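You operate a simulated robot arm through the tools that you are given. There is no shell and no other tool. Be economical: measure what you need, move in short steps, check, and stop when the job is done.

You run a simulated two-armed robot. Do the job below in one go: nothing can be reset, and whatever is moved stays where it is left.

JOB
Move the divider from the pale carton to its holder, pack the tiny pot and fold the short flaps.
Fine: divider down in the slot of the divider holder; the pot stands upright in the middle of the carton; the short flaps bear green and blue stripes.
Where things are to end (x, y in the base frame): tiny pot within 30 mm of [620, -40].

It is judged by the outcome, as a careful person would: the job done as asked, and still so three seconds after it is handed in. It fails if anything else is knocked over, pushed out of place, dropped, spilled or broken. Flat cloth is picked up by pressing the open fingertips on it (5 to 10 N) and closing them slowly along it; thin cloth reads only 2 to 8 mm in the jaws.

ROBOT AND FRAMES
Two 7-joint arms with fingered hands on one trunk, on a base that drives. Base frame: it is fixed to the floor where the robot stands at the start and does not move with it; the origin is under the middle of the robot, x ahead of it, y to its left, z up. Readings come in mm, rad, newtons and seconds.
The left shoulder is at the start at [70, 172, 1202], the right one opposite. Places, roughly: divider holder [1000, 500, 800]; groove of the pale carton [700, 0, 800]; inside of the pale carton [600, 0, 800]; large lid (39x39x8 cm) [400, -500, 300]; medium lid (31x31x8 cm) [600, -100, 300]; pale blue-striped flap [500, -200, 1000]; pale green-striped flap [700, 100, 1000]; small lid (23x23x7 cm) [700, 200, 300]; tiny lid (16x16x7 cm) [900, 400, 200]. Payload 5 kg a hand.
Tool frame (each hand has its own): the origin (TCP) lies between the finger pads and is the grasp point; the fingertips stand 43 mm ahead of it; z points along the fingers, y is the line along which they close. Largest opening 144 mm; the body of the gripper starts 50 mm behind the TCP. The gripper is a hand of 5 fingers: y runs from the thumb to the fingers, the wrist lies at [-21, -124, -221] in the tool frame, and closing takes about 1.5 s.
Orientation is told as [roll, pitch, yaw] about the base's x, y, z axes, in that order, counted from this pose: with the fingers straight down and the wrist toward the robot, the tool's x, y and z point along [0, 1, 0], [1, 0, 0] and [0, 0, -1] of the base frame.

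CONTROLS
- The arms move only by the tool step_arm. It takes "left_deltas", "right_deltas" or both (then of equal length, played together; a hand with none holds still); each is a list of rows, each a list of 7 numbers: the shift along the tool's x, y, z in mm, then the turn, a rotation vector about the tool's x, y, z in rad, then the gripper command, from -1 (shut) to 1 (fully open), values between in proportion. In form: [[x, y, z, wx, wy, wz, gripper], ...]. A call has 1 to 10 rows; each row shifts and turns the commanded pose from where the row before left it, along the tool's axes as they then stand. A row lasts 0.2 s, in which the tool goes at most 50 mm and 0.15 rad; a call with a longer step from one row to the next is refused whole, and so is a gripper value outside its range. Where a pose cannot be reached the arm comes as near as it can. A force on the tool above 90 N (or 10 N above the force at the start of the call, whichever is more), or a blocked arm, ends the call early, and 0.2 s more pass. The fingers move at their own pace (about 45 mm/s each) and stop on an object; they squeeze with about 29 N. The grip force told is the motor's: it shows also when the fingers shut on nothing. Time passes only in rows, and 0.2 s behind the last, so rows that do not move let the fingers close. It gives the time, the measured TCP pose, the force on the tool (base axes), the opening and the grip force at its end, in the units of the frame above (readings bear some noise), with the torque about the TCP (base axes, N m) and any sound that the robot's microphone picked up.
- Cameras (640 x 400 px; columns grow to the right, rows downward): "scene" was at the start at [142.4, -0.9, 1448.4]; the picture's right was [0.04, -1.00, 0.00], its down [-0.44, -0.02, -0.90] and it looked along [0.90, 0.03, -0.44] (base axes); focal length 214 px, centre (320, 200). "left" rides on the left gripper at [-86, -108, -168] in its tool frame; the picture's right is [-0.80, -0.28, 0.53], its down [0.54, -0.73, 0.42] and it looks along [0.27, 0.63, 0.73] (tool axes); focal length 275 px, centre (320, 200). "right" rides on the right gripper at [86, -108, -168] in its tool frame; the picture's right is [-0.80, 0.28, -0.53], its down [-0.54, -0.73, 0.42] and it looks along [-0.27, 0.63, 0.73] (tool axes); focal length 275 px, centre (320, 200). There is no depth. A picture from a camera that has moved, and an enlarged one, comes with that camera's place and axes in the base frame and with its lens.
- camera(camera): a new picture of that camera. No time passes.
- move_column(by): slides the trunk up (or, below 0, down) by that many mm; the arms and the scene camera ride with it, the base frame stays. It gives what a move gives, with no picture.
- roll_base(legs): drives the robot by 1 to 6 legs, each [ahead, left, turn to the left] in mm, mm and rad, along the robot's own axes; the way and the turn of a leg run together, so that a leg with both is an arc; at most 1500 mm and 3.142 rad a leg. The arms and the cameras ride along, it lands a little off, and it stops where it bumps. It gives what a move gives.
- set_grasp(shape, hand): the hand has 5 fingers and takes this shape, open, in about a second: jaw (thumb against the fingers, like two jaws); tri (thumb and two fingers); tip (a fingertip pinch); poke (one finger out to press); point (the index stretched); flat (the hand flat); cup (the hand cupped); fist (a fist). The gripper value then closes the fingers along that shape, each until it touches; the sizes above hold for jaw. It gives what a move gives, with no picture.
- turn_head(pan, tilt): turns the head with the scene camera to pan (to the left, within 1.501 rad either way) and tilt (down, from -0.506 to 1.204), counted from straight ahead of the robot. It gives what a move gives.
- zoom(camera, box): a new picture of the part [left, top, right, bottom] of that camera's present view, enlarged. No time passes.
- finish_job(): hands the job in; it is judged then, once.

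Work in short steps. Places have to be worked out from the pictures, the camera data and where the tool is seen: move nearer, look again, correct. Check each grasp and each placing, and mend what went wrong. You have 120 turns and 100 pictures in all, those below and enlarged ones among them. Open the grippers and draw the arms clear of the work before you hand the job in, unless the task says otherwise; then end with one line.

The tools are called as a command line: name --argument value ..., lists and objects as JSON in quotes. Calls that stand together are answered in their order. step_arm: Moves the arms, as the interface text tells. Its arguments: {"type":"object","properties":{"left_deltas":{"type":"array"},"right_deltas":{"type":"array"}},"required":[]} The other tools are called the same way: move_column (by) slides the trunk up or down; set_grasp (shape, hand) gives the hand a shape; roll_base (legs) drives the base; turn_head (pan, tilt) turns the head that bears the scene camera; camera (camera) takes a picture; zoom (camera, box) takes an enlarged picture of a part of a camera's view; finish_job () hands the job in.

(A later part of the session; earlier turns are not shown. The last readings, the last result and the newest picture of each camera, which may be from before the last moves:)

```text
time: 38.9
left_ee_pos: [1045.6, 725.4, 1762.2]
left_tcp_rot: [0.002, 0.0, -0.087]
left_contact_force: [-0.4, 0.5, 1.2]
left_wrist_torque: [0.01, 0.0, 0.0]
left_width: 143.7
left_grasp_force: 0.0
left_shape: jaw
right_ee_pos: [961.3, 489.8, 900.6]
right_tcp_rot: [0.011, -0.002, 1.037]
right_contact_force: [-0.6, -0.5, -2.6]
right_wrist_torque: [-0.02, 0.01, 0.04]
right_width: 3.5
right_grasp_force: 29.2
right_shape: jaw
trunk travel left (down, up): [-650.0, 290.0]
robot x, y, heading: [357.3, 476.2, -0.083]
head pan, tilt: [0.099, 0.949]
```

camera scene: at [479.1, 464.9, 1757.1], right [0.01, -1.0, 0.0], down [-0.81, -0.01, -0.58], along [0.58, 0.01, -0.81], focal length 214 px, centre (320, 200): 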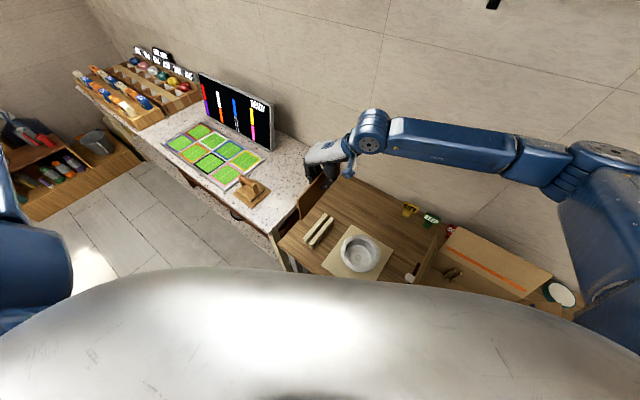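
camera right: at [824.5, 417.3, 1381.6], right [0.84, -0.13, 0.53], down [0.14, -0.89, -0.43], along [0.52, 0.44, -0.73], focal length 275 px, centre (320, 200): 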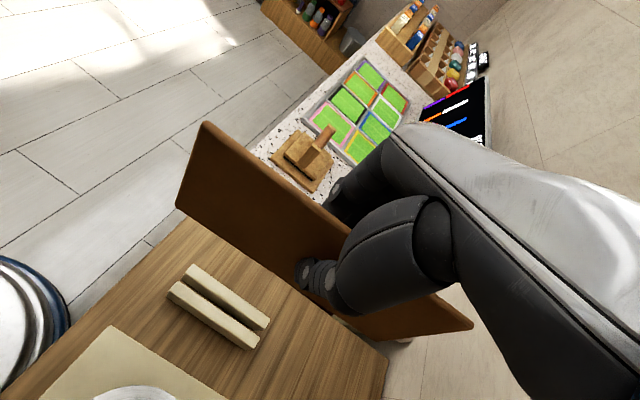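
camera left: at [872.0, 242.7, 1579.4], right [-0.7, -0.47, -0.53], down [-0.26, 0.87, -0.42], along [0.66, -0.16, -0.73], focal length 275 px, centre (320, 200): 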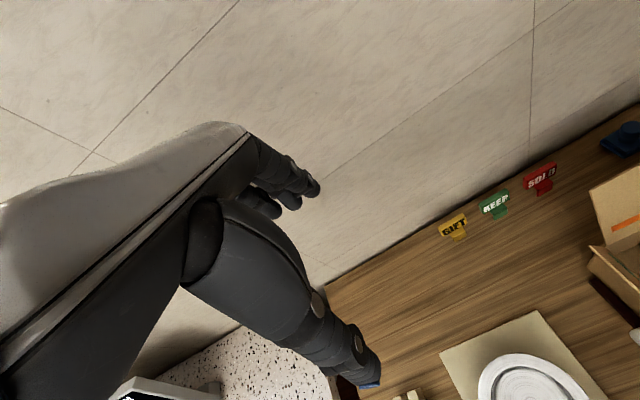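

Still free. I continue a further 12 mm.

step_arm --right_deltas '[[0, 0, 4, 0, 0, 0, -1], [0, 0, 4, 0, 0, 0, -1], [0, 0, 3, 0, 0, 0, -1], [0, 0, 0, 0, 0, 0, -1]]'

zoom --camera "right" --box '[160, 180, 400, 370]'

zoom --camera "scene" --box '[290, 190, 370, 250]'

```text
time: 39.9
left_ee_pos: [1043.5, 723.8, 1763.2]
left_tcp_rot: [0.002, -0.001, -0.087]
left_contact_force: [0.7, -0.2, 0.6]
left_wrist_torque: [0.03, 0.02, -0.01]
left_width: 143.8
left_grasp_force: 0.0
left_shape: jaw
right_ee_pos: [961.2, 489.6, 892.9]
right_tcp_rot: [0.008, -0.007, 1.034]
right_contact_force: [-2.2, -5.8, 30.2]
right_wrist_torque: [-0.28, 0.41, 0.07]
right_width: 3.6
right_grasp_force: 29.4
right_shape: jaw
trunk travel left (down, up): [-650.0, 290.0]
robot x, y, heading: [354.1, 477.2, -0.083]
head pan, tilt: [0.099, 0.949]
```

```text
2.11 times, centred on (280, 275) of right
camera zoom: at [832.2, 439.5, 1061.7], right [0.83, -0.17, 0.53], down [0.09, -0.9, -0.43], along [0.55, 0.41, -0.73], focal length 580 px, centre (404, 42)
```

zoom: 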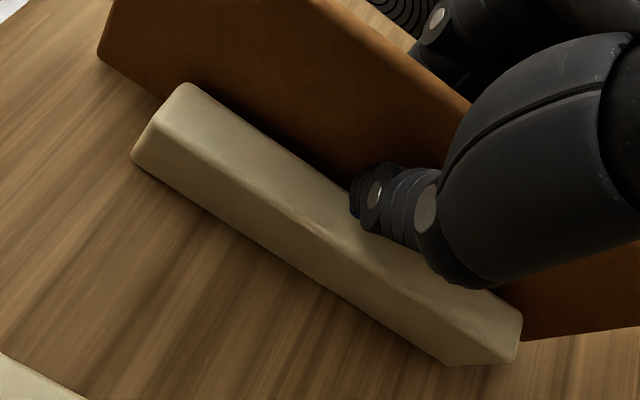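

```text
6.67 times, centred on (330, 220) of scene
camera zoom: at [476.5, 471.2, 1757.8], right [0.01, -1.0, 0.0], down [-0.81, -0.01, -0.58], along [0.58, 0.01, -0.81], focal length 1430 px, centre (253, 67)
```

zoom: 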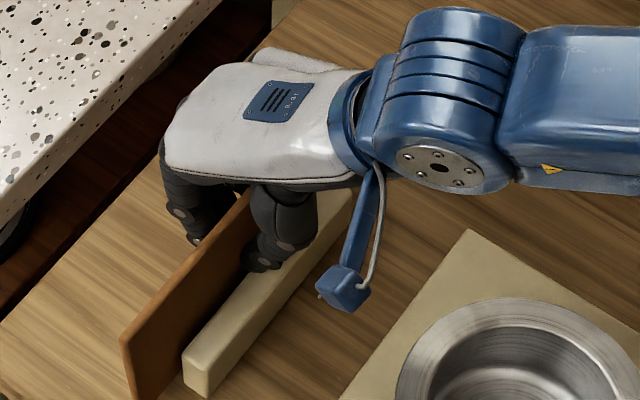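

About 30 N upward: it has seated, with the right bar directly in front of it. I ease off and open the fingers.

step_arm --right_deltas '[[0, 0, -3, 0, 0, 0, -1], [0, 0, 0, 0, 0, 0, -0.9], [0, 0, 0, 0, 0, 0, -0.7], [0, 0, 0, 0, 0, 0, -0.5], [0, 0, 0, 0, 0, 0, -0.3], [0, 0, 0, 0, 0, 0, -0.2], [0, 0, 0, 0, 0, 0, -0.2]]'

zoom --camera "right" --box '[160, 120, 480, 370]'

```text
time: 41.5
left_ee_pos: [1046.2, 725.6, 1762.2]
left_tcp_rot: [0.001, 0.0, -0.089]
left_contact_force: [-0.4, -0.2, -0.9]
left_wrist_torque: [-0.01, -0.04, 0.02]
left_width: 144.1
left_grasp_force: 0.1
left_shape: jaw
right_ee_pos: [961.2, 490.2, 893.8]
right_tcp_rot: [0.011, -0.002, 1.034]
right_contact_force: [-0.4, 0.4, 0.2]
right_wrist_torque: [0.02, 0.01, -0.01]
right_width: 57.3
right_grasp_force: 0.1
right_shape: jaw
trunk travel left (down, up): [-650.0, 290.0]
robot x, y, heading: [357.5, 478.8, -0.087]
head pan, tilt: [0.099, 0.949]
```

```text
1.60 times, centred on (320, 245) of right
camera zoom: at [832.2, 439.6, 1061.6], right [0.83, -0.17, 0.53], down [0.09, -0.9, -0.43], along [0.54, 0.41, -0.73], focal length 440 px, centre (320, 128)
```

zoom: 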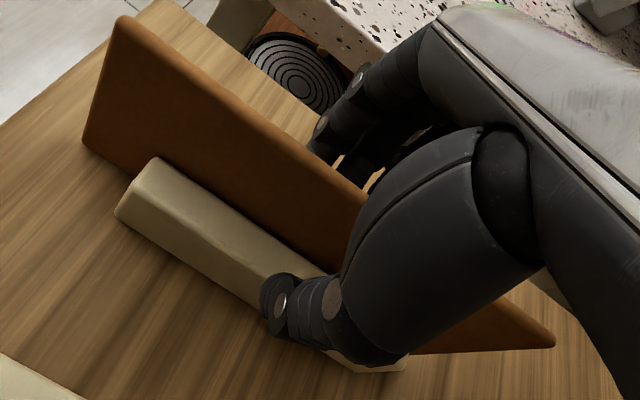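

The divider stands on its own. I withdraw straight up and verify.

step_arm --right_deltas '[[0, 0, -20, 0, 0, 0, -0.2], [0, 0, -30, 0, 0, 0, -0.2], [0, 0, -40, 0, 0, 0, -0.2], [0, 0, -45, 0, 0, 0, -0.2], [0, 0, -45, 0, 0, 0, -0.2], [0, 0, -45, 0, 0, 0, -0.2], [0, 0, -45, 0, 0, 0, 0], [0, 0, -30, 0, 0, 0, 0.2]]'

zoom --camera "right" --box '[140, 200, 420, 400]'

zoom --camera "scene" --box '[280, 170, 440, 290]'

```text
time: 43.3
left_ee_pos: [1046.0, 724.9, 1761.2]
left_tcp_rot: [-0.001, -0.001, -0.087]
left_contact_force: [0.6, -0.4, -0.4]
left_wrist_torque: [0.0, -0.03, -0.02]
left_width: 143.8
left_grasp_force: 0.1
left_shape: jaw
right_ee_pos: [963.8, 487.4, 1192.1]
right_tcp_rot: [0.009, 0.0, 1.034]
right_contact_force: [-1.2, 0.0, -0.3]
right_wrist_torque: [0.04, -0.01, 0.02]
right_width: 86.0
right_grasp_force: 0.1
right_shape: jaw
trunk travel left (down, up): [-650.0, 290.0]
robot x, y, heading: [358.5, 476.4, -0.084]
head pan, tilt: [0.099, 0.949]
```

```text
2.00 times, centred on (280, 300) of right
camera zoom: at [833.6, 437.0, 1361.5], right [0.83, -0.17, 0.53], down [0.09, -0.9, -0.43], along [0.54, 0.41, -0.73], focal length 551 px, centre (400, 0)
```

zoom: 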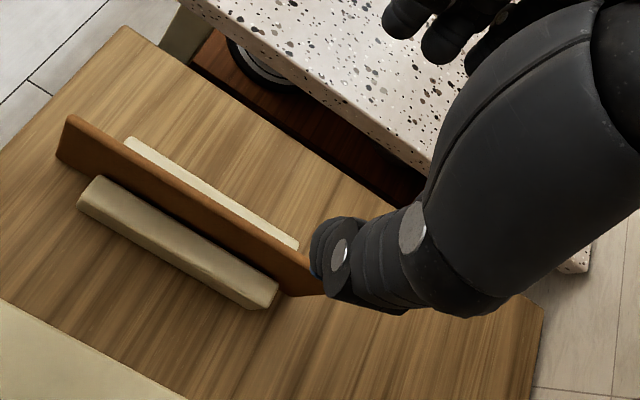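

```text
3.33 times, centred on (360, 230) of scene
camera zoom: at [478.8, 472.1, 1757.0], right [0.01, -1.0, 0.0], down [-0.81, -0.01, -0.58], along [0.58, 0.01, -0.81], focal length 715 px, centre (187, 100)
```

zoom: 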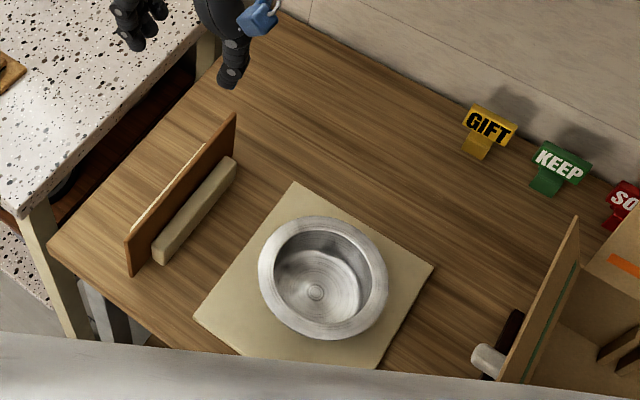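

The divider is properly down in the slot. Next the pot: centre ≈(840,300), rim z≈850, diameter ≈171. I'll pinch its left rim (thumb inside), so I shift the base so the hand comes over that rim.

roll_base --legs '[[-74, -129, 0]]'

camera --camera "right"

camera --camera "scene"

```text
time: 44.6
left_ee_pos: [962.1, 609.5, 1759.6]
left_tcp_rot: [-0.003, 0.002, -0.087]
left_contact_force: [0.2, 1.2, -0.6]
left_wrist_torque: [-0.04, 0.07, -0.04]
left_width: 143.9
left_grasp_force: 0.0
left_shape: jaw
right_ee_pos: [879.9, 371.1, 1192.0]
right_tcp_rot: [0.009, -0.001, 1.037]
right_contact_force: [0.4, 0.6, 0.1]
right_wrist_torque: [-0.07, 0.04, 0.02]
right_width: 86.2
right_grasp_force: 0.1
right_shape: jaw
trunk travel left (down, up): [-650.0, 290.0]
robot x, y, heading: [271.3, 359.2, -0.082]
head pan, tilt: [0.099, 0.949]
```

```text
60 pictures are left
camera right: at [750.4, 320.1, 1360.7], right [0.84, -0.16, 0.52], down [0.09, -0.9, -0.43], along [0.54, 0.41, -0.74], focal length 275 px, centre (320, 200)
```

right: 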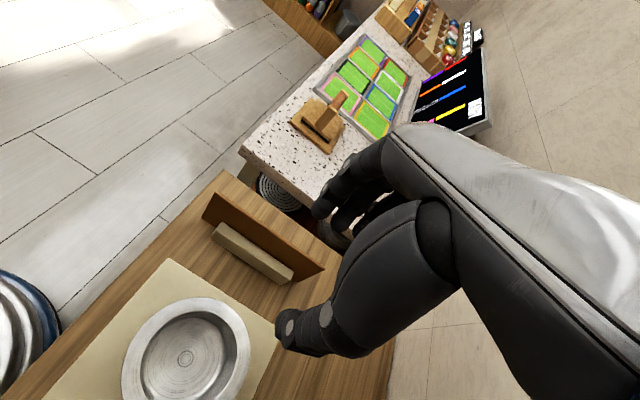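

```text
59 pictures are left
camera scene: at [396.1, 355.1, 1756.8], right [0.02, -1.0, 0.0], down [-0.81, -0.01, -0.58], along [0.58, 0.01, -0.81], focal length 214 px, centre (320, 200)
```

scene: 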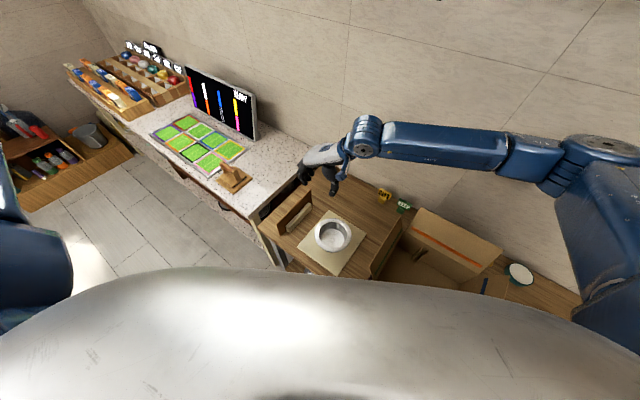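

I zoom on the pot in both cameras to fix its centre, rim height and rim width.

zoom --camera "right" --box '[90, 260, 320, 400]'

zoom --camera "scene" --box '[290, 190, 380, 270]'

```text
2.78 times, centred on (205, 330) of right
camera zoom: at [750.4, 320.1, 1360.7], right [0.84, -0.16, 0.52], down [0.09, -0.9, -0.43], along [0.54, 0.41, -0.74], focal length 766 px, centre (640, -162)
```

zoom: 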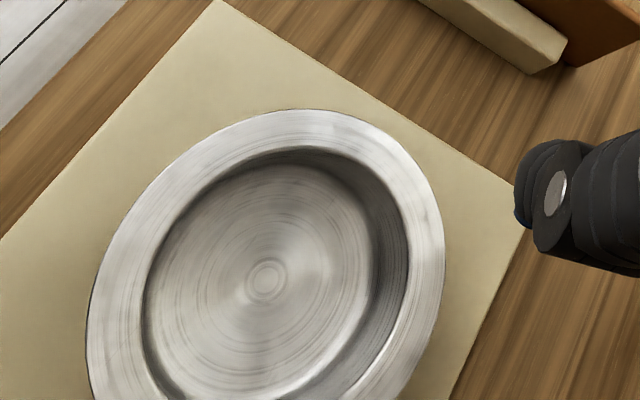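

```text
5.00 times, centred on (335, 230) of scene
camera zoom: at [396.1, 355.1, 1756.8], right [0.02, -1.0, 0.0], down [-0.81, -0.01, -0.58], along [0.58, 0.01, -0.81], focal length 1072 px, centre (245, 50)
```

zoom: 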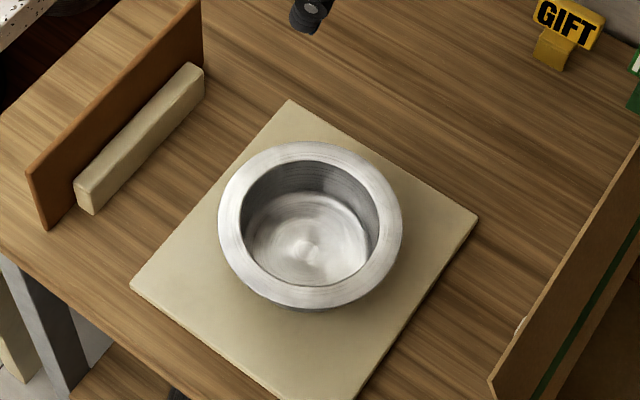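

Pot centre ≈(832,305), rim outer Ø166, inner Ø129, rim z≈870. I shift over the left rim and descend partway to look again.

step_arm --right_deltas '[[8, -6, 20, 0, 0, 0, 0], [0, 0, 40, 0, 0, 0, 0], [0, 0, 40, 0, 0, 0, 0], [0, 0, 40, 0, 0, 0, 0], [0, 0, 40, 0, 0, 0, 0], [0, 0, 40, 0, 0, 0, 0], [0, 0, 20, 0, 0, 0, 0], [0, 0, 0, 0, 0, 0, 0]]'

camera --camera "right"

zoom --camera "scene" --box '[290, 190, 380, 270]'

```text
time: 46.4
left_ee_pos: [959.4, 606.1, 1761.6]
left_tcp_rot: [0.0, 0.001, -0.085]
left_contact_force: [-0.7, -0.3, -0.6]
left_wrist_torque: [-0.01, 0.02, 0.0]
left_width: 144.0
left_grasp_force: 0.1
left_shape: jaw
right_ee_pos: [864.6, 368.0, 951.4]
right_tcp_rot: [0.009, -0.002, 1.037]
right_contact_force: [0.0, 0.2, -0.3]
right_wrist_torque: [-0.01, 0.0, 0.01]
right_width: 72.4
right_grasp_force: 0.0
right_shape: jaw
trunk travel left (down, up): [-650.0, 290.0]
robot x, y, heading: [275.6, 358.6, -0.081]
head pan, tilt: [0.099, 0.949]
```

```text
56 pictures are left
camera right: at [736.0, 317.6, 1120.2], right [0.83, -0.16, 0.53], down [0.09, -0.9, -0.43], along [0.54, 0.41, -0.73], focal length 275 px, centre (320, 200)
```

right: 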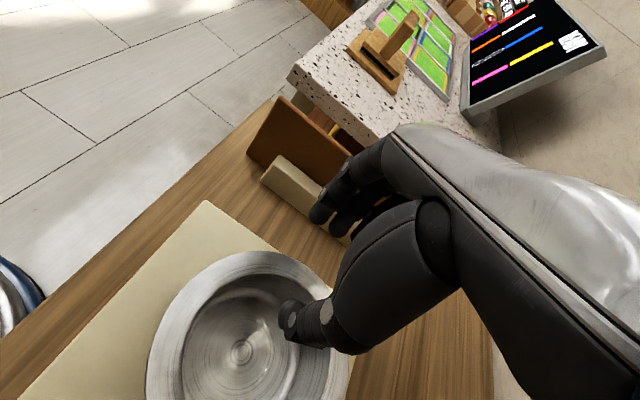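

```text
5.00 times, centred on (335, 230) of scene
camera zoom: at [393.7, 351.9, 1757.1], right [0.02, -1.0, 0.0], down [-0.81, -0.01, -0.58], along [0.58, 0.01, -0.81], focal length 1072 px, centre (245, 50)
```

zoom: 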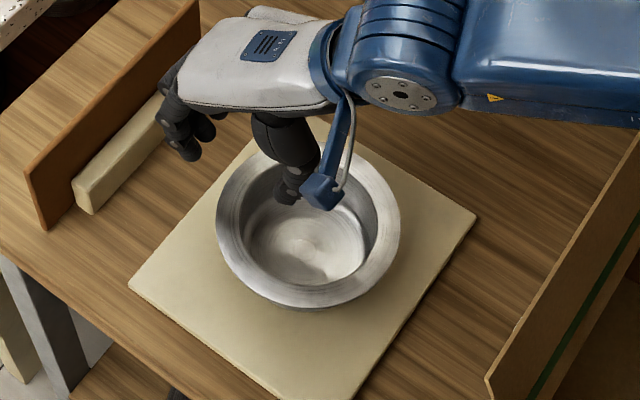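

Refined: hand needs 5 mm further outward. I descend with thumb inside, fingers outside.

step_arm --right_deltas '[[-3, 5, 10, 0, 0, 0, 0], [0, 0, 20, 0, 0, 0, 0], [0, 0, 20, 0, 0, 0, 0], [0, 0, 15, 0, 0, 0, 0], [0, 0, 6, 0, 0, 0, 0], [0, 0, 0, 0, 0, 0, 0]]'

camera --camera "right"

zoom --camera "scene" --box '[290, 190, 380, 270]'

```text
time: 47.8
left_ee_pos: [960.3, 605.3, 1761.6]
left_tcp_rot: [0.001, 0.0, -0.086]
left_contact_force: [0.9, 0.2, 0.7]
left_wrist_torque: [-0.04, 0.0, 0.0]
left_width: 144.0
left_grasp_force: 0.1
left_shape: jaw
right_ee_pos: [869.6, 371.8, 880.5]
right_tcp_rot: [0.011, 0.001, 1.037]
right_contact_force: [-0.3, 0.1, 0.3]
right_wrist_torque: [0.01, 0.0, -0.03]
right_width: 72.6
right_grasp_force: 0.1
right_shape: jaw
trunk travel left (down, up): [-650.0, 290.0]
robot x, y, heading: [270.6, 361.5, -0.084]
head pan, tilt: [0.099, 0.949]
```

```text
54 pictures are left
camera right: at [741.3, 320.4, 1049.8], right [0.83, -0.16, 0.53], down [0.09, -0.9, -0.43], along [0.54, 0.41, -0.73], focal length 275 px, centre (320, 200)
```

right: 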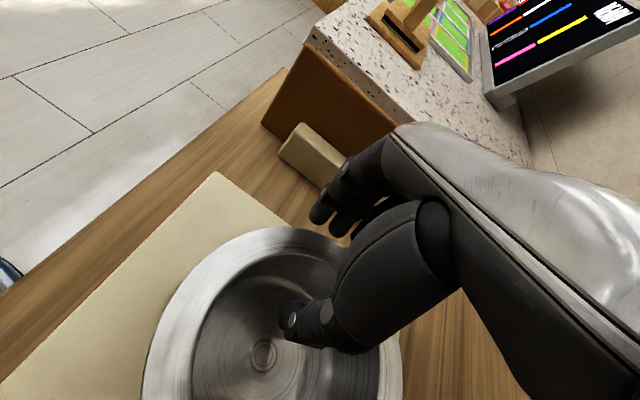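

```text
5.00 times, centred on (335, 230) of scene
camera zoom: at [393.8, 351.7, 1757.1], right [0.02, -1.0, 0.0], down [-0.81, -0.01, -0.58], along [0.58, 0.01, -0.81], focal length 1072 px, centre (245, 50)
```

zoom: 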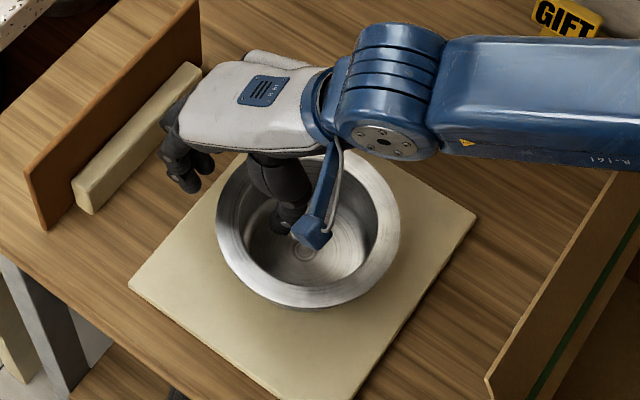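

Thumb is inside and fingers outside. I lower 9 mm more and close gently.

step_arm --right_deltas '[[0, 0, 9, 0, 0, 0, 0], [0, 0, 0, 0, 0, 0, -0.2], [0, 0, 0, 0, 0, 0, -0.4], [0, 0, 0, 0, 0, 0, -0.6], [0, 0, 0, 0, 0, 0, -0.8], [0, 0, 0, 0, 0, 0, -1], [0, 0, 0, 0, 0, 0, -1], [0, 0, 0, 0, 0, 0, -1]]'

camera --camera "right"

```text
time: 49.6
left_ee_pos: [958.2, 605.6, 1761.3]
left_tcp_rot: [0.0, 0.001, -0.086]
left_contact_force: [0.0, 0.6, 0.1]
left_wrist_torque: [-0.03, 0.01, 0.02]
left_width: 143.7
left_grasp_force: 0.1
left_shape: jaw
right_ee_pos: [869.8, 371.8, 872.4]
right_tcp_rot: [0.011, -0.002, 1.036]
right_contact_force: [-1.2, -0.9, 0.8]
right_wrist_torque: [-0.33, 0.19, -0.03]
right_width: 3.3
right_grasp_force: 29.0
right_shape: jaw
trunk travel left (down, up): [-650.0, 290.0]
robot x, y, heading: [268.7, 356.7, -0.085]
head pan, tilt: [0.099, 0.949]
```

```text
52 pictures are left
camera right: at [741.1, 321.3, 1041.2], right [0.83, -0.17, 0.53], down [0.09, -0.9, -0.43], along [0.54, 0.41, -0.73], focal length 275 px, centre (320, 200)
```

right: 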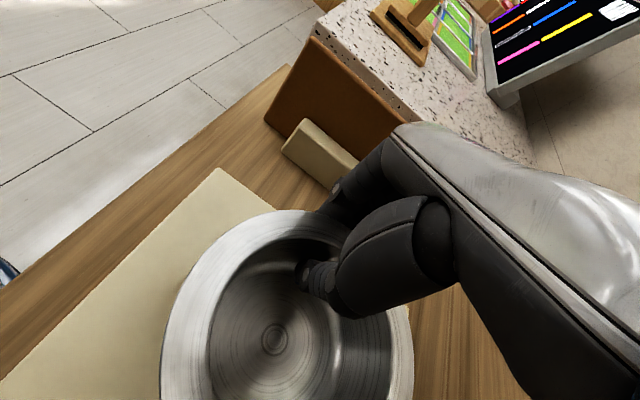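

The thin wall is gripped at 29 N. I lift slowly and check tilt.

step_arm --right_deltas '[[0, 0, -5, 0, 0, 0, -1], [0, 0, -8, 0, 0, 0, -1], [0, 0, -10, 0, 0, 0, -1], [0, 0, -10, 0, 0, 0, -1], [0, 0, 0, 0, 0, 0, -1], [0, 0, 0, 0, 0, 0, -1]]'

camera --camera "right"

zoom --camera "scene" --box '[290, 190, 380, 270]'

```text
time: 51.0
left_ee_pos: [960.5, 606.9, 1760.5]
left_tcp_rot: [0.002, 0.001, -0.084]
left_contact_force: [0.3, 1.0, 0.8]
left_wrist_torque: [0.01, 0.03, -0.02]
left_width: 143.8
left_grasp_force: 0.0
left_shape: jaw
right_ee_pos: [871.1, 373.1, 905.7]
right_tcp_rot: [0.01, -0.001, 1.036]
right_contact_force: [-0.3, 0.0, -0.9]
right_wrist_torque: [0.1, -0.04, 0.02]
right_width: 3.1
right_grasp_force: 29.0
right_shape: jaw
trunk travel left (down, up): [-650.0, 290.0]
robot x, y, heading: [270.6, 356.9, -0.085]
head pan, tilt: [0.099, 0.949]
```

```text
51 pictures are left
camera right: at [741.7, 321.5, 1073.8], right [0.83, -0.16, 0.53], down [0.09, -0.9, -0.43], along [0.54, 0.41, -0.73], focal length 275 px, centre (320, 200)
```

right: 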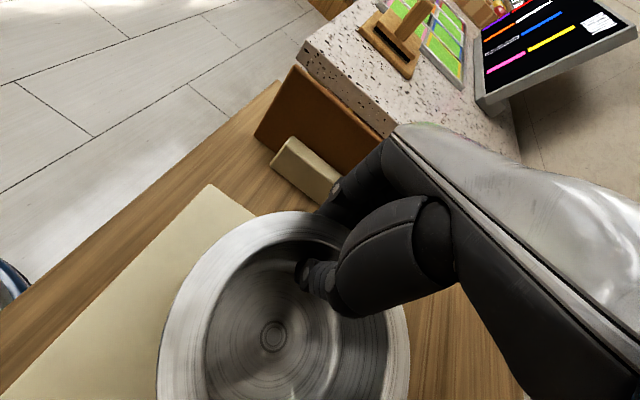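

```text
5.00 times, centred on (335, 230) of scene
camera zoom: at [394.0, 351.8, 1757.0], right [0.02, -1.0, 0.0], down [-0.81, -0.01, -0.58], along [0.58, 0.01, -0.81], focal length 1072 px, centre (245, 50)
```

zoom: 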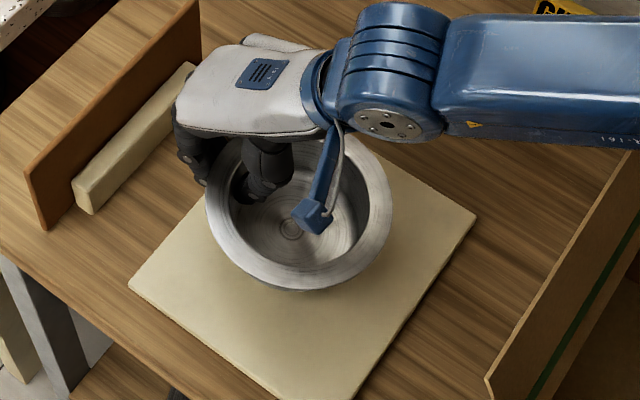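

The pot rises level with the hand. I lift it above the flap height.

step_arm --right_deltas '[[0, 0, -20, 0, 0, 0, -1], [0, 0, -30, 0, 0, 0, -1], [0, 0, -35, 0, 0, 0, -1], [0, 0, -35, 0, 0, 0, -1], [0, 0, -35, 0, 0, 0, -1], [0, 0, -35, 0, 0, 0, -1], [0, 0, -35, 0, 0, 0, -1], [0, 0, -35, 0, 0, 0, -1], [0, 0, -20, 0, 0, 0, -1], [0, 0, 0, 0, 0, 0, -1]]'

camera --camera "right"

camera --camera "scene"

```text
time: 53.2
left_ee_pos: [959.2, 607.3, 1761.6]
left_tcp_rot: [0.001, 0.002, -0.085]
left_contact_force: [-0.8, -0.1, -0.5]
left_wrist_torque: [0.03, 0.0, -0.01]
left_width: 143.7
left_grasp_force: 0.1
left_shape: jaw
right_ee_pos: [873.8, 368.1, 1187.7]
right_tcp_rot: [0.012, -0.002, 1.036]
right_contact_force: [-0.7, -0.7, -1.4]
right_wrist_torque: [0.08, -0.03, 0.02]
right_width: 3.2
right_grasp_force: 28.9
right_shape: jaw
trunk travel left (down, up): [-650.0, 290.0]
robot x, y, heading: [268.5, 360.7, -0.085]
head pan, tilt: [0.099, 0.949]
```

```text
49 pictures are left
camera right: at [744.4, 318.2, 1356.3], right [0.83, -0.17, 0.53], down [0.09, -0.9, -0.43], along [0.54, 0.41, -0.73], focal length 275 px, centre (320, 200)
```

right: 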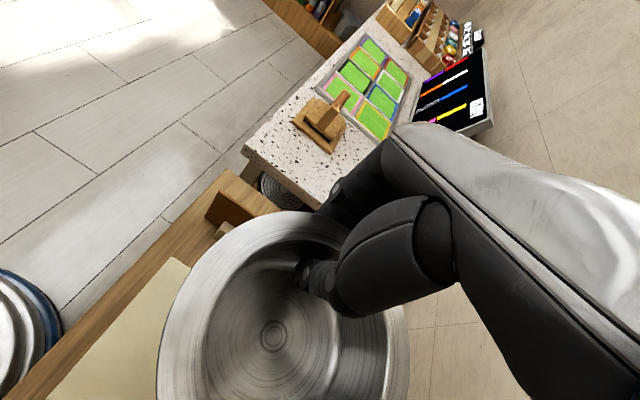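

```text
48 pictures are left
camera scene: at [394.1, 351.6, 1757.0], right [0.02, -1.0, 0.0], down [-0.81, -0.01, -0.58], along [0.58, 0.01, -0.81], focal length 214 px, centre (320, 200)
```

scene: 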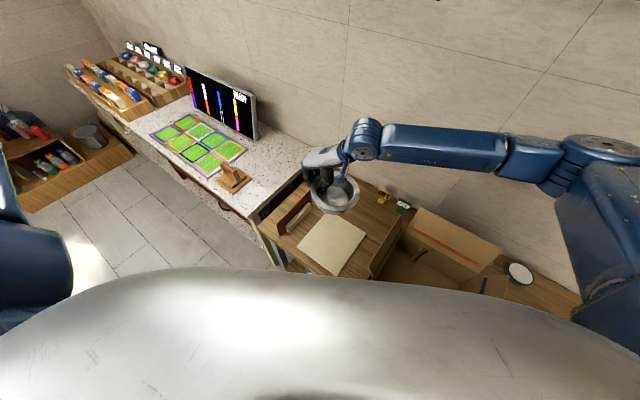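

Pot centre sits about 61 mm toward the thumb from the TCP, i.e. at (842,317). I drive along the bench so that the pot comes over the carton.

roll_base --legs '[[-219, -357, 0]]'

camera --camera "right"

camera --camera "scene"

```text
time: 55.8
left_ee_pos: [711.7, 270.6, 1760.4]
left_tcp_rot: [-0.001, 0.002, -0.083]
left_contact_force: [-0.3, 1.3, -1.3]
left_wrist_torque: [-0.06, 0.01, 0.01]
left_width: 143.9
left_grasp_force: 0.1
left_shape: jaw
right_ee_pos: [626.4, 32.4, 1187.3]
right_tcp_rot: [0.011, 0.0, 1.038]
right_contact_force: [-1.2, 0.1, -1.8]
right_wrist_torque: [0.08, 0.0, 0.02]
right_width: 3.1
right_grasp_force: 29.3
right_shape: jaw
trunk travel left (down, up): [-650.0, 290.0]
robot x, y, heading: [22.6, 23.3, -0.085]
head pan, tilt: [0.099, 0.949]
```

```text
47 pictures are left
camera right: at [497.2, -17.8, 1355.5], right [0.84, -0.16, 0.52], down [0.09, -0.9, -0.43], along [0.54, 0.41, -0.73], focal length 275 px, centre (320, 200)
```

right: 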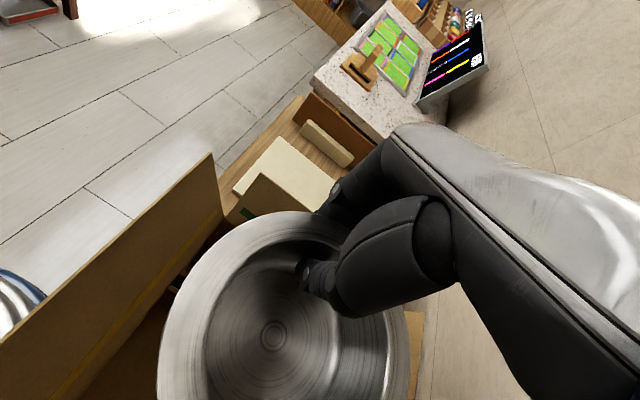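

```text
46 pictures are left
camera scene: at [147.4, 15.8, 1756.8], right [0.02, -1.0, 0.0], down [-0.81, -0.01, -0.58], along [0.58, 0.01, -0.81], focal length 214 px, centre (320, 200)
```

scene: 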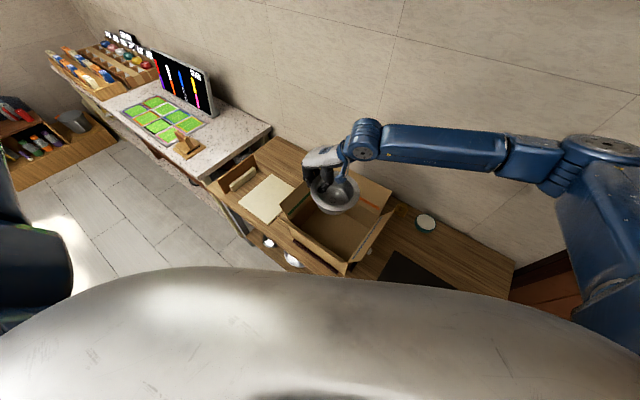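

Pot is over the carton at ≈(595,−19). I shift it to (620,−40) and descend partway.

step_arm --right_deltas '[[-16, -3, 0, 0, 0, 0, -1], [-17, -3, 0, 0, 0, 0, -1], [0, 0, 35, 0, 0, 0, -1], [0, 0, 35, 0, 0, 0, -1], [0, 0, 35, 0, 0, 0, -1], [0, 0, 35, 0, 0, 0, -1], [0, 0, 0, 0, 0, 0, -1]]'

zoom --camera "scene" --box '[270, 140, 430, 280]'

camera --camera "right"

```text
time: 57.4
left_ee_pos: [710.3, 268.6, 1762.4]
left_tcp_rot: [0.0, 0.0, -0.085]
left_contact_force: [0.4, 0.0, 0.6]
left_wrist_torque: [0.0, -0.01, 0.02]
left_width: 144.0
left_grasp_force: 0.0
left_shape: jaw
right_ee_pos: [647.8, 10.2, 1045.3]
right_tcp_rot: [0.012, -0.001, 1.036]
right_contact_force: [-0.9, 0.0, -1.0]
right_wrist_torque: [0.09, -0.01, 0.03]
right_width: 3.1
right_grasp_force: 28.3
right_shape: jaw
trunk travel left (down, up): [-650.0, 290.0]
robot x, y, heading: [22.2, 21.0, -0.08]
head pan, tilt: [0.099, 0.949]
```

```text
2.86 times, centred on (350, 210) of scene
camera zoom: at [144.8, 12.9, 1757.1], right [0.02, -1.0, 0.0], down [-0.81, -0.01, -0.58], along [0.58, 0.01, -0.81], focal length 613 px, centre (234, 171)
```

zoom: 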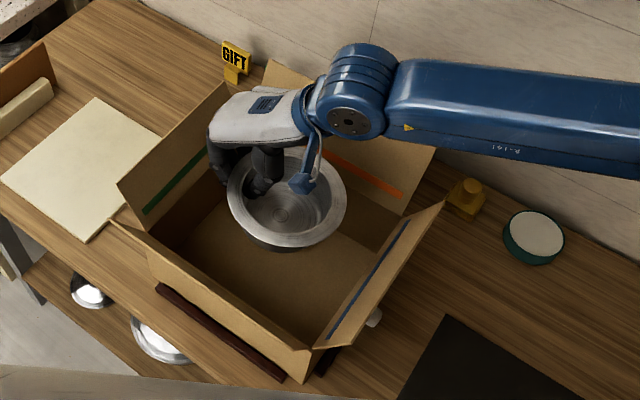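

```text
44 pictures are left
camera right: at [518.5, -41.6, 1214.6], right [0.83, -0.16, 0.53], down [0.09, -0.9, -0.43], along [0.54, 0.41, -0.73], focal length 275 px, centre (320, 200)
```

right: 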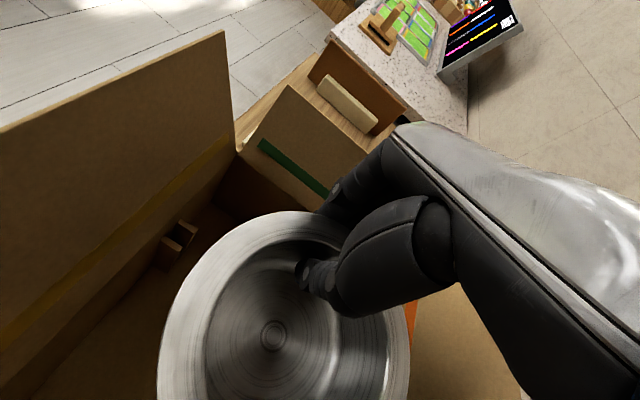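

Pot is well placed (≈(616,−41)), clear of walls and guide strips. I descend further.

step_arm --right_deltas '[[-2, 0, 30, 0, 0, 0, -1], [0, 0, 30, 0, 0, 0, -1], [0, 0, 30, 0, 0, 0, -1], [0, 0, 30, 0, 0, 0, -1], [0, 0, 20, 0, 0, 0, -1], [0, 0, 0, 0, 0, 0, -1]]'

zoom --camera "scene" --box '[270, 140, 430, 280]'

```text
time: 58.8
left_ee_pos: [710.8, 268.4, 1761.4]
left_tcp_rot: [0.001, 0.0, -0.083]
left_contact_force: [-0.8, 0.4, -0.2]
left_wrist_torque: [-0.01, 0.02, 0.02]
left_width: 143.7
left_grasp_force: 0.1
left_shape: jaw
right_ee_pos: [648.8, 9.2, 904.9]
right_tcp_rot: [0.011, -0.003, 1.037]
right_contact_force: [-0.8, 0.3, -1.9]
right_wrist_torque: [0.04, -0.06, 0.0]
right_width: 3.3
right_grasp_force: 28.6
right_shape: jaw
trunk travel left (down, up): [-650.0, 290.0]
robot x, y, heading: [24.1, 16.8, -0.088]
head pan, tilt: [0.099, 0.949]
```

```text
2.86 times, centred on (350, 210) of scene
camera zoom: at [144.9, 13.0, 1757.1], right [0.02, -1.0, 0.0], down [-0.81, -0.01, -0.58], along [0.58, 0.01, -0.81], focal length 613 px, centre (234, 171)
```

zoom: 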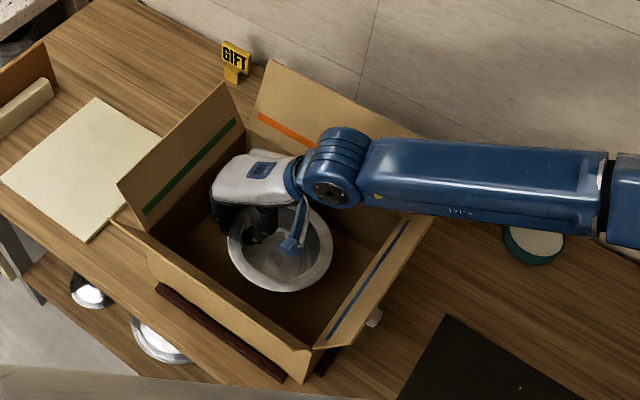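

The forearm runs near the blue flap's tip, so I raise the trunk and lower the arm equally for more slope before the last centimetres.

move_column --by 130

step_arm --right_deltas '[[0, 0, 30, 0, 0, 0, -1], [0, 0, 30, 0, 0, 0, -1], [0, 0, 30, 0, 0, 0, -1], [0, 0, 30, 0, 0, 0, -1], [0, 0, 20, 0, 0, 0, -1], [0, 0, 5, 0, 0, 0, -1], [0, 0, 0, 0, 0, 0, -1]]'

camera --camera "right"

```text
time: 60.4
left_ee_pos: [712.0, 267.9, 1892.1]
left_tcp_rot: [-0.001, 0.002, -0.083]
left_contact_force: [-0.7, 0.3, -0.7]
left_wrist_torque: [0.04, 0.02, -0.01]
left_width: 143.8
left_grasp_force: 0.0
left_shape: jaw
right_ee_pos: [648.8, 9.7, 1035.4]
right_tcp_rot: [0.01, -0.002, 1.037]
right_contact_force: [0.3, 0.1, -3.0]
right_wrist_torque: [0.08, -0.06, -0.01]
right_width: 3.3
right_grasp_force: 29.2
right_shape: jaw
trunk travel left (down, up): [-780.0, 160.0]
robot x, y, heading: [24.0, 19.3, -0.083]
head pan, tilt: [0.099, 0.949]
```

```text
time: 62.0
left_ee_pos: [712.6, 267.9, 1891.7]
left_tcp_rot: [0.001, 0.002, -0.083]
left_contact_force: [0.0, -0.5, -0.1]
left_wrist_torque: [0.0, 0.0, -0.03]
left_width: 143.9
left_grasp_force: 0.1
left_shape: jaw
right_ee_pos: [647.4, 10.6, 892.0]
right_tcp_rot: [0.01, -0.001, 1.037]
right_contact_force: [0.4, -0.5, -1.0]
right_wrist_torque: [0.09, -0.04, 0.0]
right_width: 3.1
right_grasp_force: 29.4
right_shape: jaw
trunk travel left (down, up): [-780.0, 160.0]
robot x, y, heading: [21.1, 20.4, -0.081]
head pan, tilt: [0.099, 0.949]
```

```text
42 pictures are left
camera right: at [517.6, -41.3, 1059.1], right [0.83, -0.16, 0.53], down [0.09, -0.9, -0.43], along [0.54, 0.41, -0.73], focal length 275 px, centre (320, 200)
```

right: 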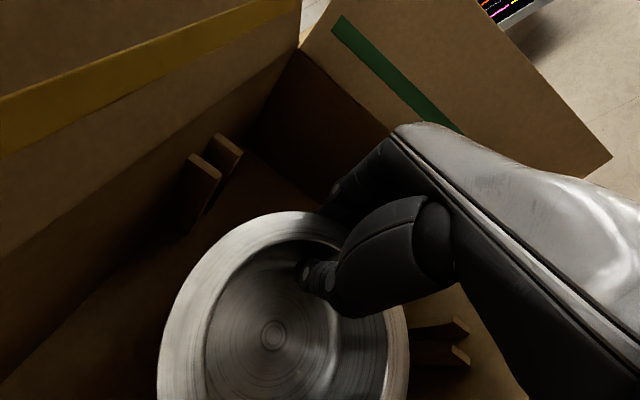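

Still free. I lower in small steps until it touches the carton floor.

step_arm --right_deltas '[[-2, 0, 5, 0, 0, 0, -1], [0, 0, 5, 0, 0, 0, -1], [0, 0, 4, 0, 0, 0, -1], [0, 0, 0, 0, 0, 0, -1]]'

```text
time: 63.0
left_ee_pos: [711.4, 267.2, 1891.8]
left_tcp_rot: [0.002, 0.001, -0.083]
left_contact_force: [-0.3, 0.1, -0.5]
left_wrist_torque: [0.02, -0.02, 0.0]
left_width: 144.0
left_grasp_force: 0.1
left_shape: jaw
right_ee_pos: [649.4, 9.2, 876.7]
right_tcp_rot: [0.011, -0.002, 1.038]
right_contact_force: [0.0, 0.3, -0.3]
right_wrist_torque: [0.06, -0.05, 0.01]
right_width: 3.2
right_grasp_force: 28.8
right_shape: jaw
trunk travel left (down, up): [-780.0, 160.0]
robot x, y, heading: [23.0, 16.2, -0.089]
head pan, tilt: [0.099, 0.949]
```

step_arm --right_deltas '[[0, 0, 3, 0, 0, 0, -1], [0, 0, 3, 0, 0, 0, -1], [0, 0, 3, 0, 0, 0, -1], [0, 0, 0, 0, 0, 0, -1]]'

```text
time: 64.0
left_ee_pos: [711.6, 270.0, 1890.7]
left_tcp_rot: [0.001, 0.0, -0.084]
left_contact_force: [-0.7, 0.1, -0.3]
left_wrist_torque: [-0.02, -0.03, -0.01]
left_width: 144.0
left_grasp_force: 0.0
left_shape: jaw
right_ee_pos: [648.8, 9.9, 869.2]
right_tcp_rot: [0.01, -0.001, 1.037]
right_contact_force: [-0.1, 1.8, 3.1]
right_wrist_torque: [-0.28, 0.13, -0.08]
right_width: 3.5
right_grasp_force: 29.3
right_shape: jaw
trunk travel left (down, up): [-780.0, 160.0]
robot x, y, heading: [23.1, 19.4, -0.082]
head pan, tilt: [0.099, 0.949]
```

First contact at TCP z≈869 (3 N). I settle 1 mm more and open by a small amount.

step_arm --right_deltas '[[0, 0, 1, 0, 0, 0, -1], [0, 0, 0, 0, 0, 0, -0.9], [0, 0, 0, 0, 0, 0, -0.75], [0, 0, 0, 0, 0, 0, -0.6], [0, 0, 0, 0, 0, 0, -0.45], [0, 0, 0, 0, 0, 0, -0.4], [0, 0, 0, 0, 0, 0, -0.4]]'

camera --camera "right"

```text
time: 65.6
left_ee_pos: [711.7, 268.0, 1890.7]
left_tcp_rot: [-0.001, 0.003, -0.083]
left_contact_force: [1.5, -0.3, -0.7]
left_wrist_torque: [-0.03, 0.03, -0.03]
left_width: 143.9
left_grasp_force: 0.0
left_shape: jaw
right_ee_pos: [649.0, 9.3, 866.6]
right_tcp_rot: [0.011, -0.003, 1.036]
right_contact_force: [-0.2, 0.7, 0.3]
right_wrist_torque: [0.01, 0.0, 0.03]
right_width: 43.1
right_grasp_force: 0.2
right_shape: jaw
trunk travel left (down, up): [-780.0, 160.0]
robot x, y, heading: [20.5, 18.3, -0.084]
head pan, tilt: [0.099, 0.949]
```

```text
41 pictures are left
camera right: at [520.0, -41.1, 1034.8], right [0.83, -0.16, 0.53], down [0.09, -0.9, -0.43], along [0.54, 0.41, -0.73], focal length 275 px, centre (320, 200)
```

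right: 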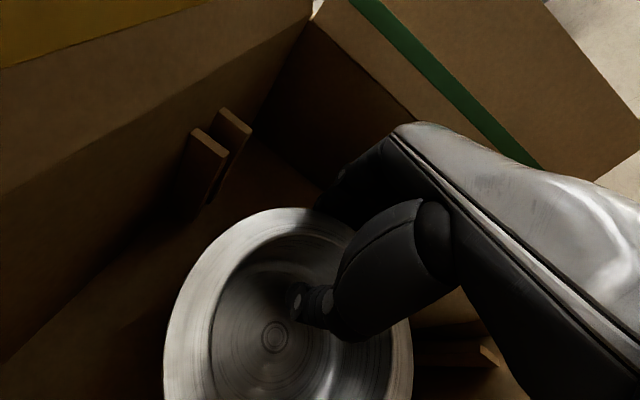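

I open a little more so the fingers clear the flange, then withdraw straight up.

step_arm --right_deltas '[[0, 0, 0, 0, 0, 0, -0.1], [0, 0, 0, 0, 0, 0, 0], [0, 0, 0, 0, 0, 0, 0], [0, 0, -8, 0, 0, 0, 0], [0, 0, -15, 0, 0, 0, 0], [0, 0, -30, 0, 0, 0, 0], [0, 0, -40, 0, 0, 0, 0], [0, 0, -45, 0, 0, 0, 0], [0, 0, -45, 0, 0, 0, 0], [0, 0, -45, 0, 0, 0, 0]]'

step_arm --right_deltas '[[0, 0, -45, 0, 0, 0, 0], [0, 0, -45, 0, 0, 0, 0], [0, 0, -40, 0, 0, 0, 0]]'

zoom --camera "scene" --box '[270, 150, 430, 270]'

camera --camera "right"

```text
time: 67.8
left_ee_pos: [711.0, 268.8, 1892.3]
left_tcp_rot: [0.0, 0.001, -0.083]
left_contact_force: [-1.1, -0.4, -0.7]
left_wrist_torque: [0.03, -0.03, 0.0]
left_width: 143.9
left_grasp_force: 0.0
left_shape: jaw
right_ee_pos: [651.9, 8.2, 1092.8]
right_tcp_rot: [0.012, -0.002, 1.038]
right_contact_force: [-0.3, 0.2, -0.2]
right_wrist_torque: [0.03, -0.06, -0.02]
right_width: 71.4
right_grasp_force: 0.0
right_shape: jaw
trunk travel left (down, up): [-780.0, 160.0]
robot x, y, heading: [23.0, 18.3, -0.087]
head pan, tilt: [0.099, 0.949]
```

```text
time: 68.6
left_ee_pos: [709.2, 267.2, 1891.9]
left_tcp_rot: [-0.001, 0.001, -0.083]
left_contact_force: [-0.2, 0.4, 0.0]
left_wrist_torque: [-0.02, -0.02, -0.01]
left_width: 143.7
left_grasp_force: 0.0
left_shape: jaw
right_ee_pos: [650.7, 6.7, 1223.3]
right_tcp_rot: [0.009, -0.002, 1.039]
right_contact_force: [-1.3, -0.2, -0.9]
right_wrist_torque: [0.04, -0.06, 0.0]
right_width: 71.8
right_grasp_force: 0.2
right_shape: jaw
trunk travel left (down, up): [-780.0, 160.0]
robot x, y, heading: [20.2, 18.3, -0.082]
head pan, tilt: [0.099, 0.949]
```

```text
3.33 times, centred on (350, 210) of scene
camera zoom: at [144.1, 13.0, 1887.1], right [0.02, -1.0, 0.0], down [-0.81, -0.01, -0.58], along [0.58, 0.01, -0.81], focal length 715 px, centre (220, 167)
```

zoom: 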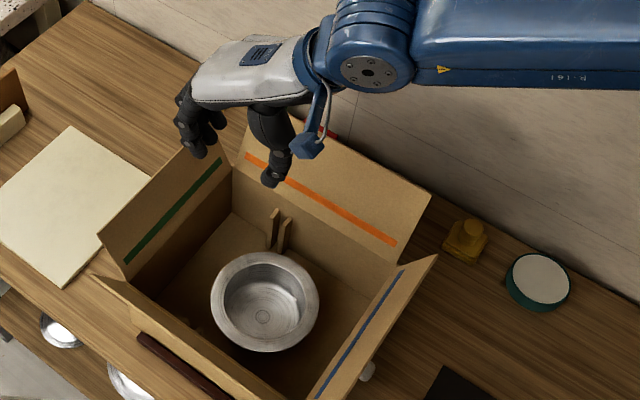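

```text
39 pictures are left
camera right: at [522.5, -43.8, 1391.4], right [0.83, -0.16, 0.53], down [0.09, -0.9, -0.43], along [0.54, 0.41, -0.73], focal length 275 px, centre (320, 200)
```

right: 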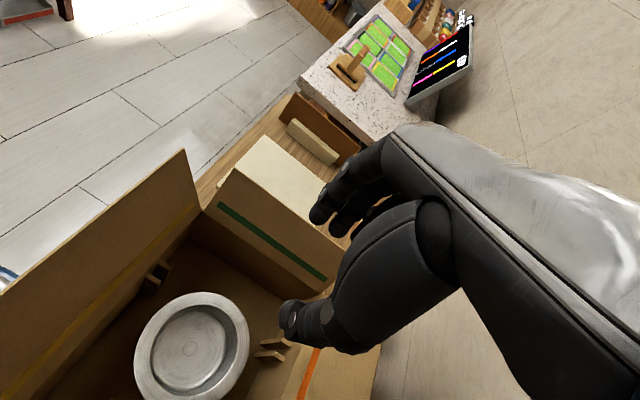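

Pot stands upright at ≈(617,−46), inside tolerance. Next the green flap (hinge l≈487, tip l≈536, z≈1033): I close the fingers and drive left so the hand gets beyond its outer side.

step_arm --right_deltas '[[0, 0, -10, 0, 0, 0, -0.5], [0, 0, 0, 0, 0, 0, -1], [0, 0, 0, 0, 0, 0, -1], [0, 0, 0, 0, 0, 0, -1]]'

roll_base --legs '[[103, 167, 0]]'

camera --camera "scene"

camera --camera "right"

```text
time: 69.6
left_ee_pos: [711.0, 269.0, 1891.8]
left_tcp_rot: [-0.002, 0.002, -0.083]
left_contact_force: [0.5, 0.2, -0.9]
left_wrist_torque: [0.01, 0.0, 0.0]
left_width: 143.5
left_grasp_force: 0.1
left_shape: jaw
right_ee_pos: [653.7, 7.0, 1232.9]
right_tcp_rot: [0.012, -0.001, 1.036]
right_contact_force: [0.0, 0.0, 0.1]
right_wrist_torque: [0.02, 0.05, -0.01]
right_width: 0.0
right_grasp_force: 0.0
right_shape: jaw
trunk travel left (down, up): [-780.0, 160.0]
robot x, y, heading: [22.3, 23.5, -0.085]
head pan, tilt: [0.099, 0.949]
```

```text
time: 71.2
left_ee_pos: [824.3, 416.8, 1891.5]
left_tcp_rot: [0.003, -0.002, -0.086]
left_contact_force: [-0.2, 0.0, -0.6]
left_wrist_torque: [0.09, -0.06, 0.04]
left_width: 143.8
left_grasp_force: 0.0
left_shape: jaw
right_ee_pos: [765.7, 158.3, 1234.7]
right_tcp_rot: [0.011, -0.006, 1.033]
right_contact_force: [-0.3, -0.7, 0.9]
right_wrist_torque: [0.05, -0.03, -0.03]
right_width: 0.1
right_grasp_force: 29.0
right_shape: jaw
trunk travel left (down, up): [-780.0, 160.0]
robot x, y, heading: [134.1, 177.5, -0.089]
head pan, tilt: [0.099, 0.949]
```

```text
38 pictures are left
camera scene: at [257.1, 163.7, 1887.4], right [0.01, -1.0, 0.0], down [-0.81, -0.01, -0.58], along [0.58, 0.01, -0.81], focal length 214 px, centre (320, 200)
```

scene: 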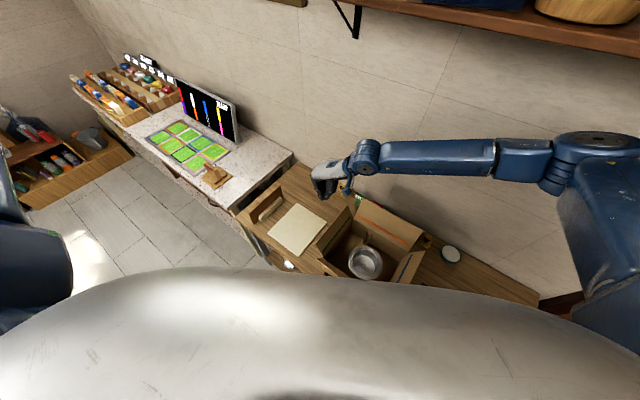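

```text
37 pictures are left
camera right: at [635.7, 106.7, 1401.9], right [0.83, -0.17, 0.53], down [0.09, -0.9, -0.43], along [0.55, 0.41, -0.73], focal length 275 px, centre (320, 200)
```

right: 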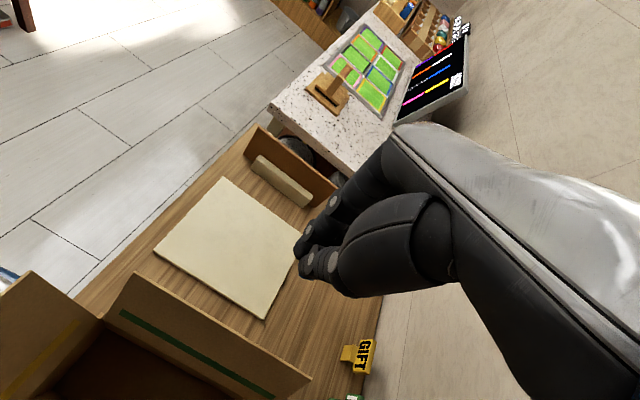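

The hand is outside the green flap line (TCP l≈583). I descend outside it so that fingertips sit about 30 mm below the flap's tip edge.

step_arm --right_deltas '[[-2, 17, 20, 0, 0, 0, -1], [0, 0, 40, 0, 0, 0, -1], [0, 0, 40, 0, 0, 0, -1], [0, 0, 40, 0, 0, 0, -1], [0, 0, 40, 0, 0, 0, -1], [0, 0, 10, 0, 0, 0, -1], [0, 0, 0, 0, 0, 0, -1]]'

zoom --camera "scene" --box '[280, 130, 460, 290]'

camera --camera "right"

```text
time: 72.8
left_ee_pos: [826.5, 419.8, 1891.8]
left_tcp_rot: [0.001, 0.0, -0.087]
left_contact_force: [-0.3, -0.5, -0.6]
left_wrist_torque: [-0.01, 0.0, 0.0]
left_width: 143.9
left_grasp_force: 0.0
left_shape: jaw
right_ee_pos: [777.0, 174.5, 1043.0]
right_tcp_rot: [0.01, -0.002, 1.033]
right_contact_force: [0.1, -0.2, 0.5]
right_wrist_torque: [0.03, -0.01, 0.05]
right_width: 0.0
right_grasp_force: 29.3
right_shape: jaw
trunk travel left (down, up): [-780.0, 160.0]
robot x, y, heading: [135.8, 176.9, -0.089]
head pan, tilt: [0.099, 0.949]
```

```text
2.50 times, centred on (370, 210) of scene
camera zoom: at [259.7, 167.2, 1887.1], right [0.01, -1.0, 0.0], down [-0.81, -0.01, -0.58], along [0.58, 0.01, -0.81], focal length 536 px, centre (195, 175)
```

zoom: 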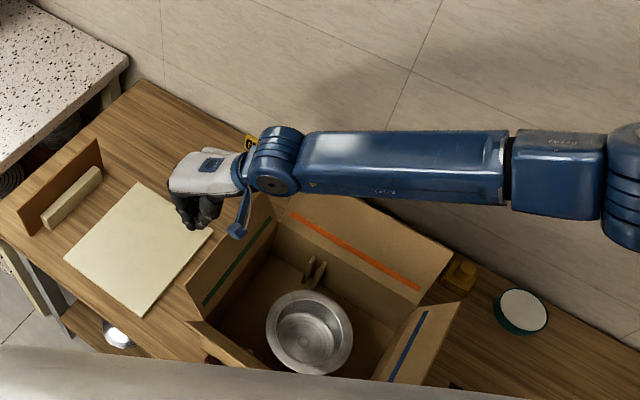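

```text
35 pictures are left
camera right: at [647.3, 123.5, 1210.6], right [0.83, -0.17, 0.53], down [0.09, -0.9, -0.43], along [0.54, 0.41, -0.73], focal length 275 px, centre (320, 200)
```

right: 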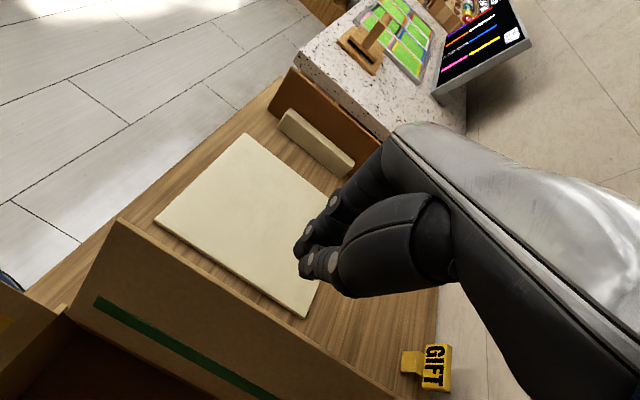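

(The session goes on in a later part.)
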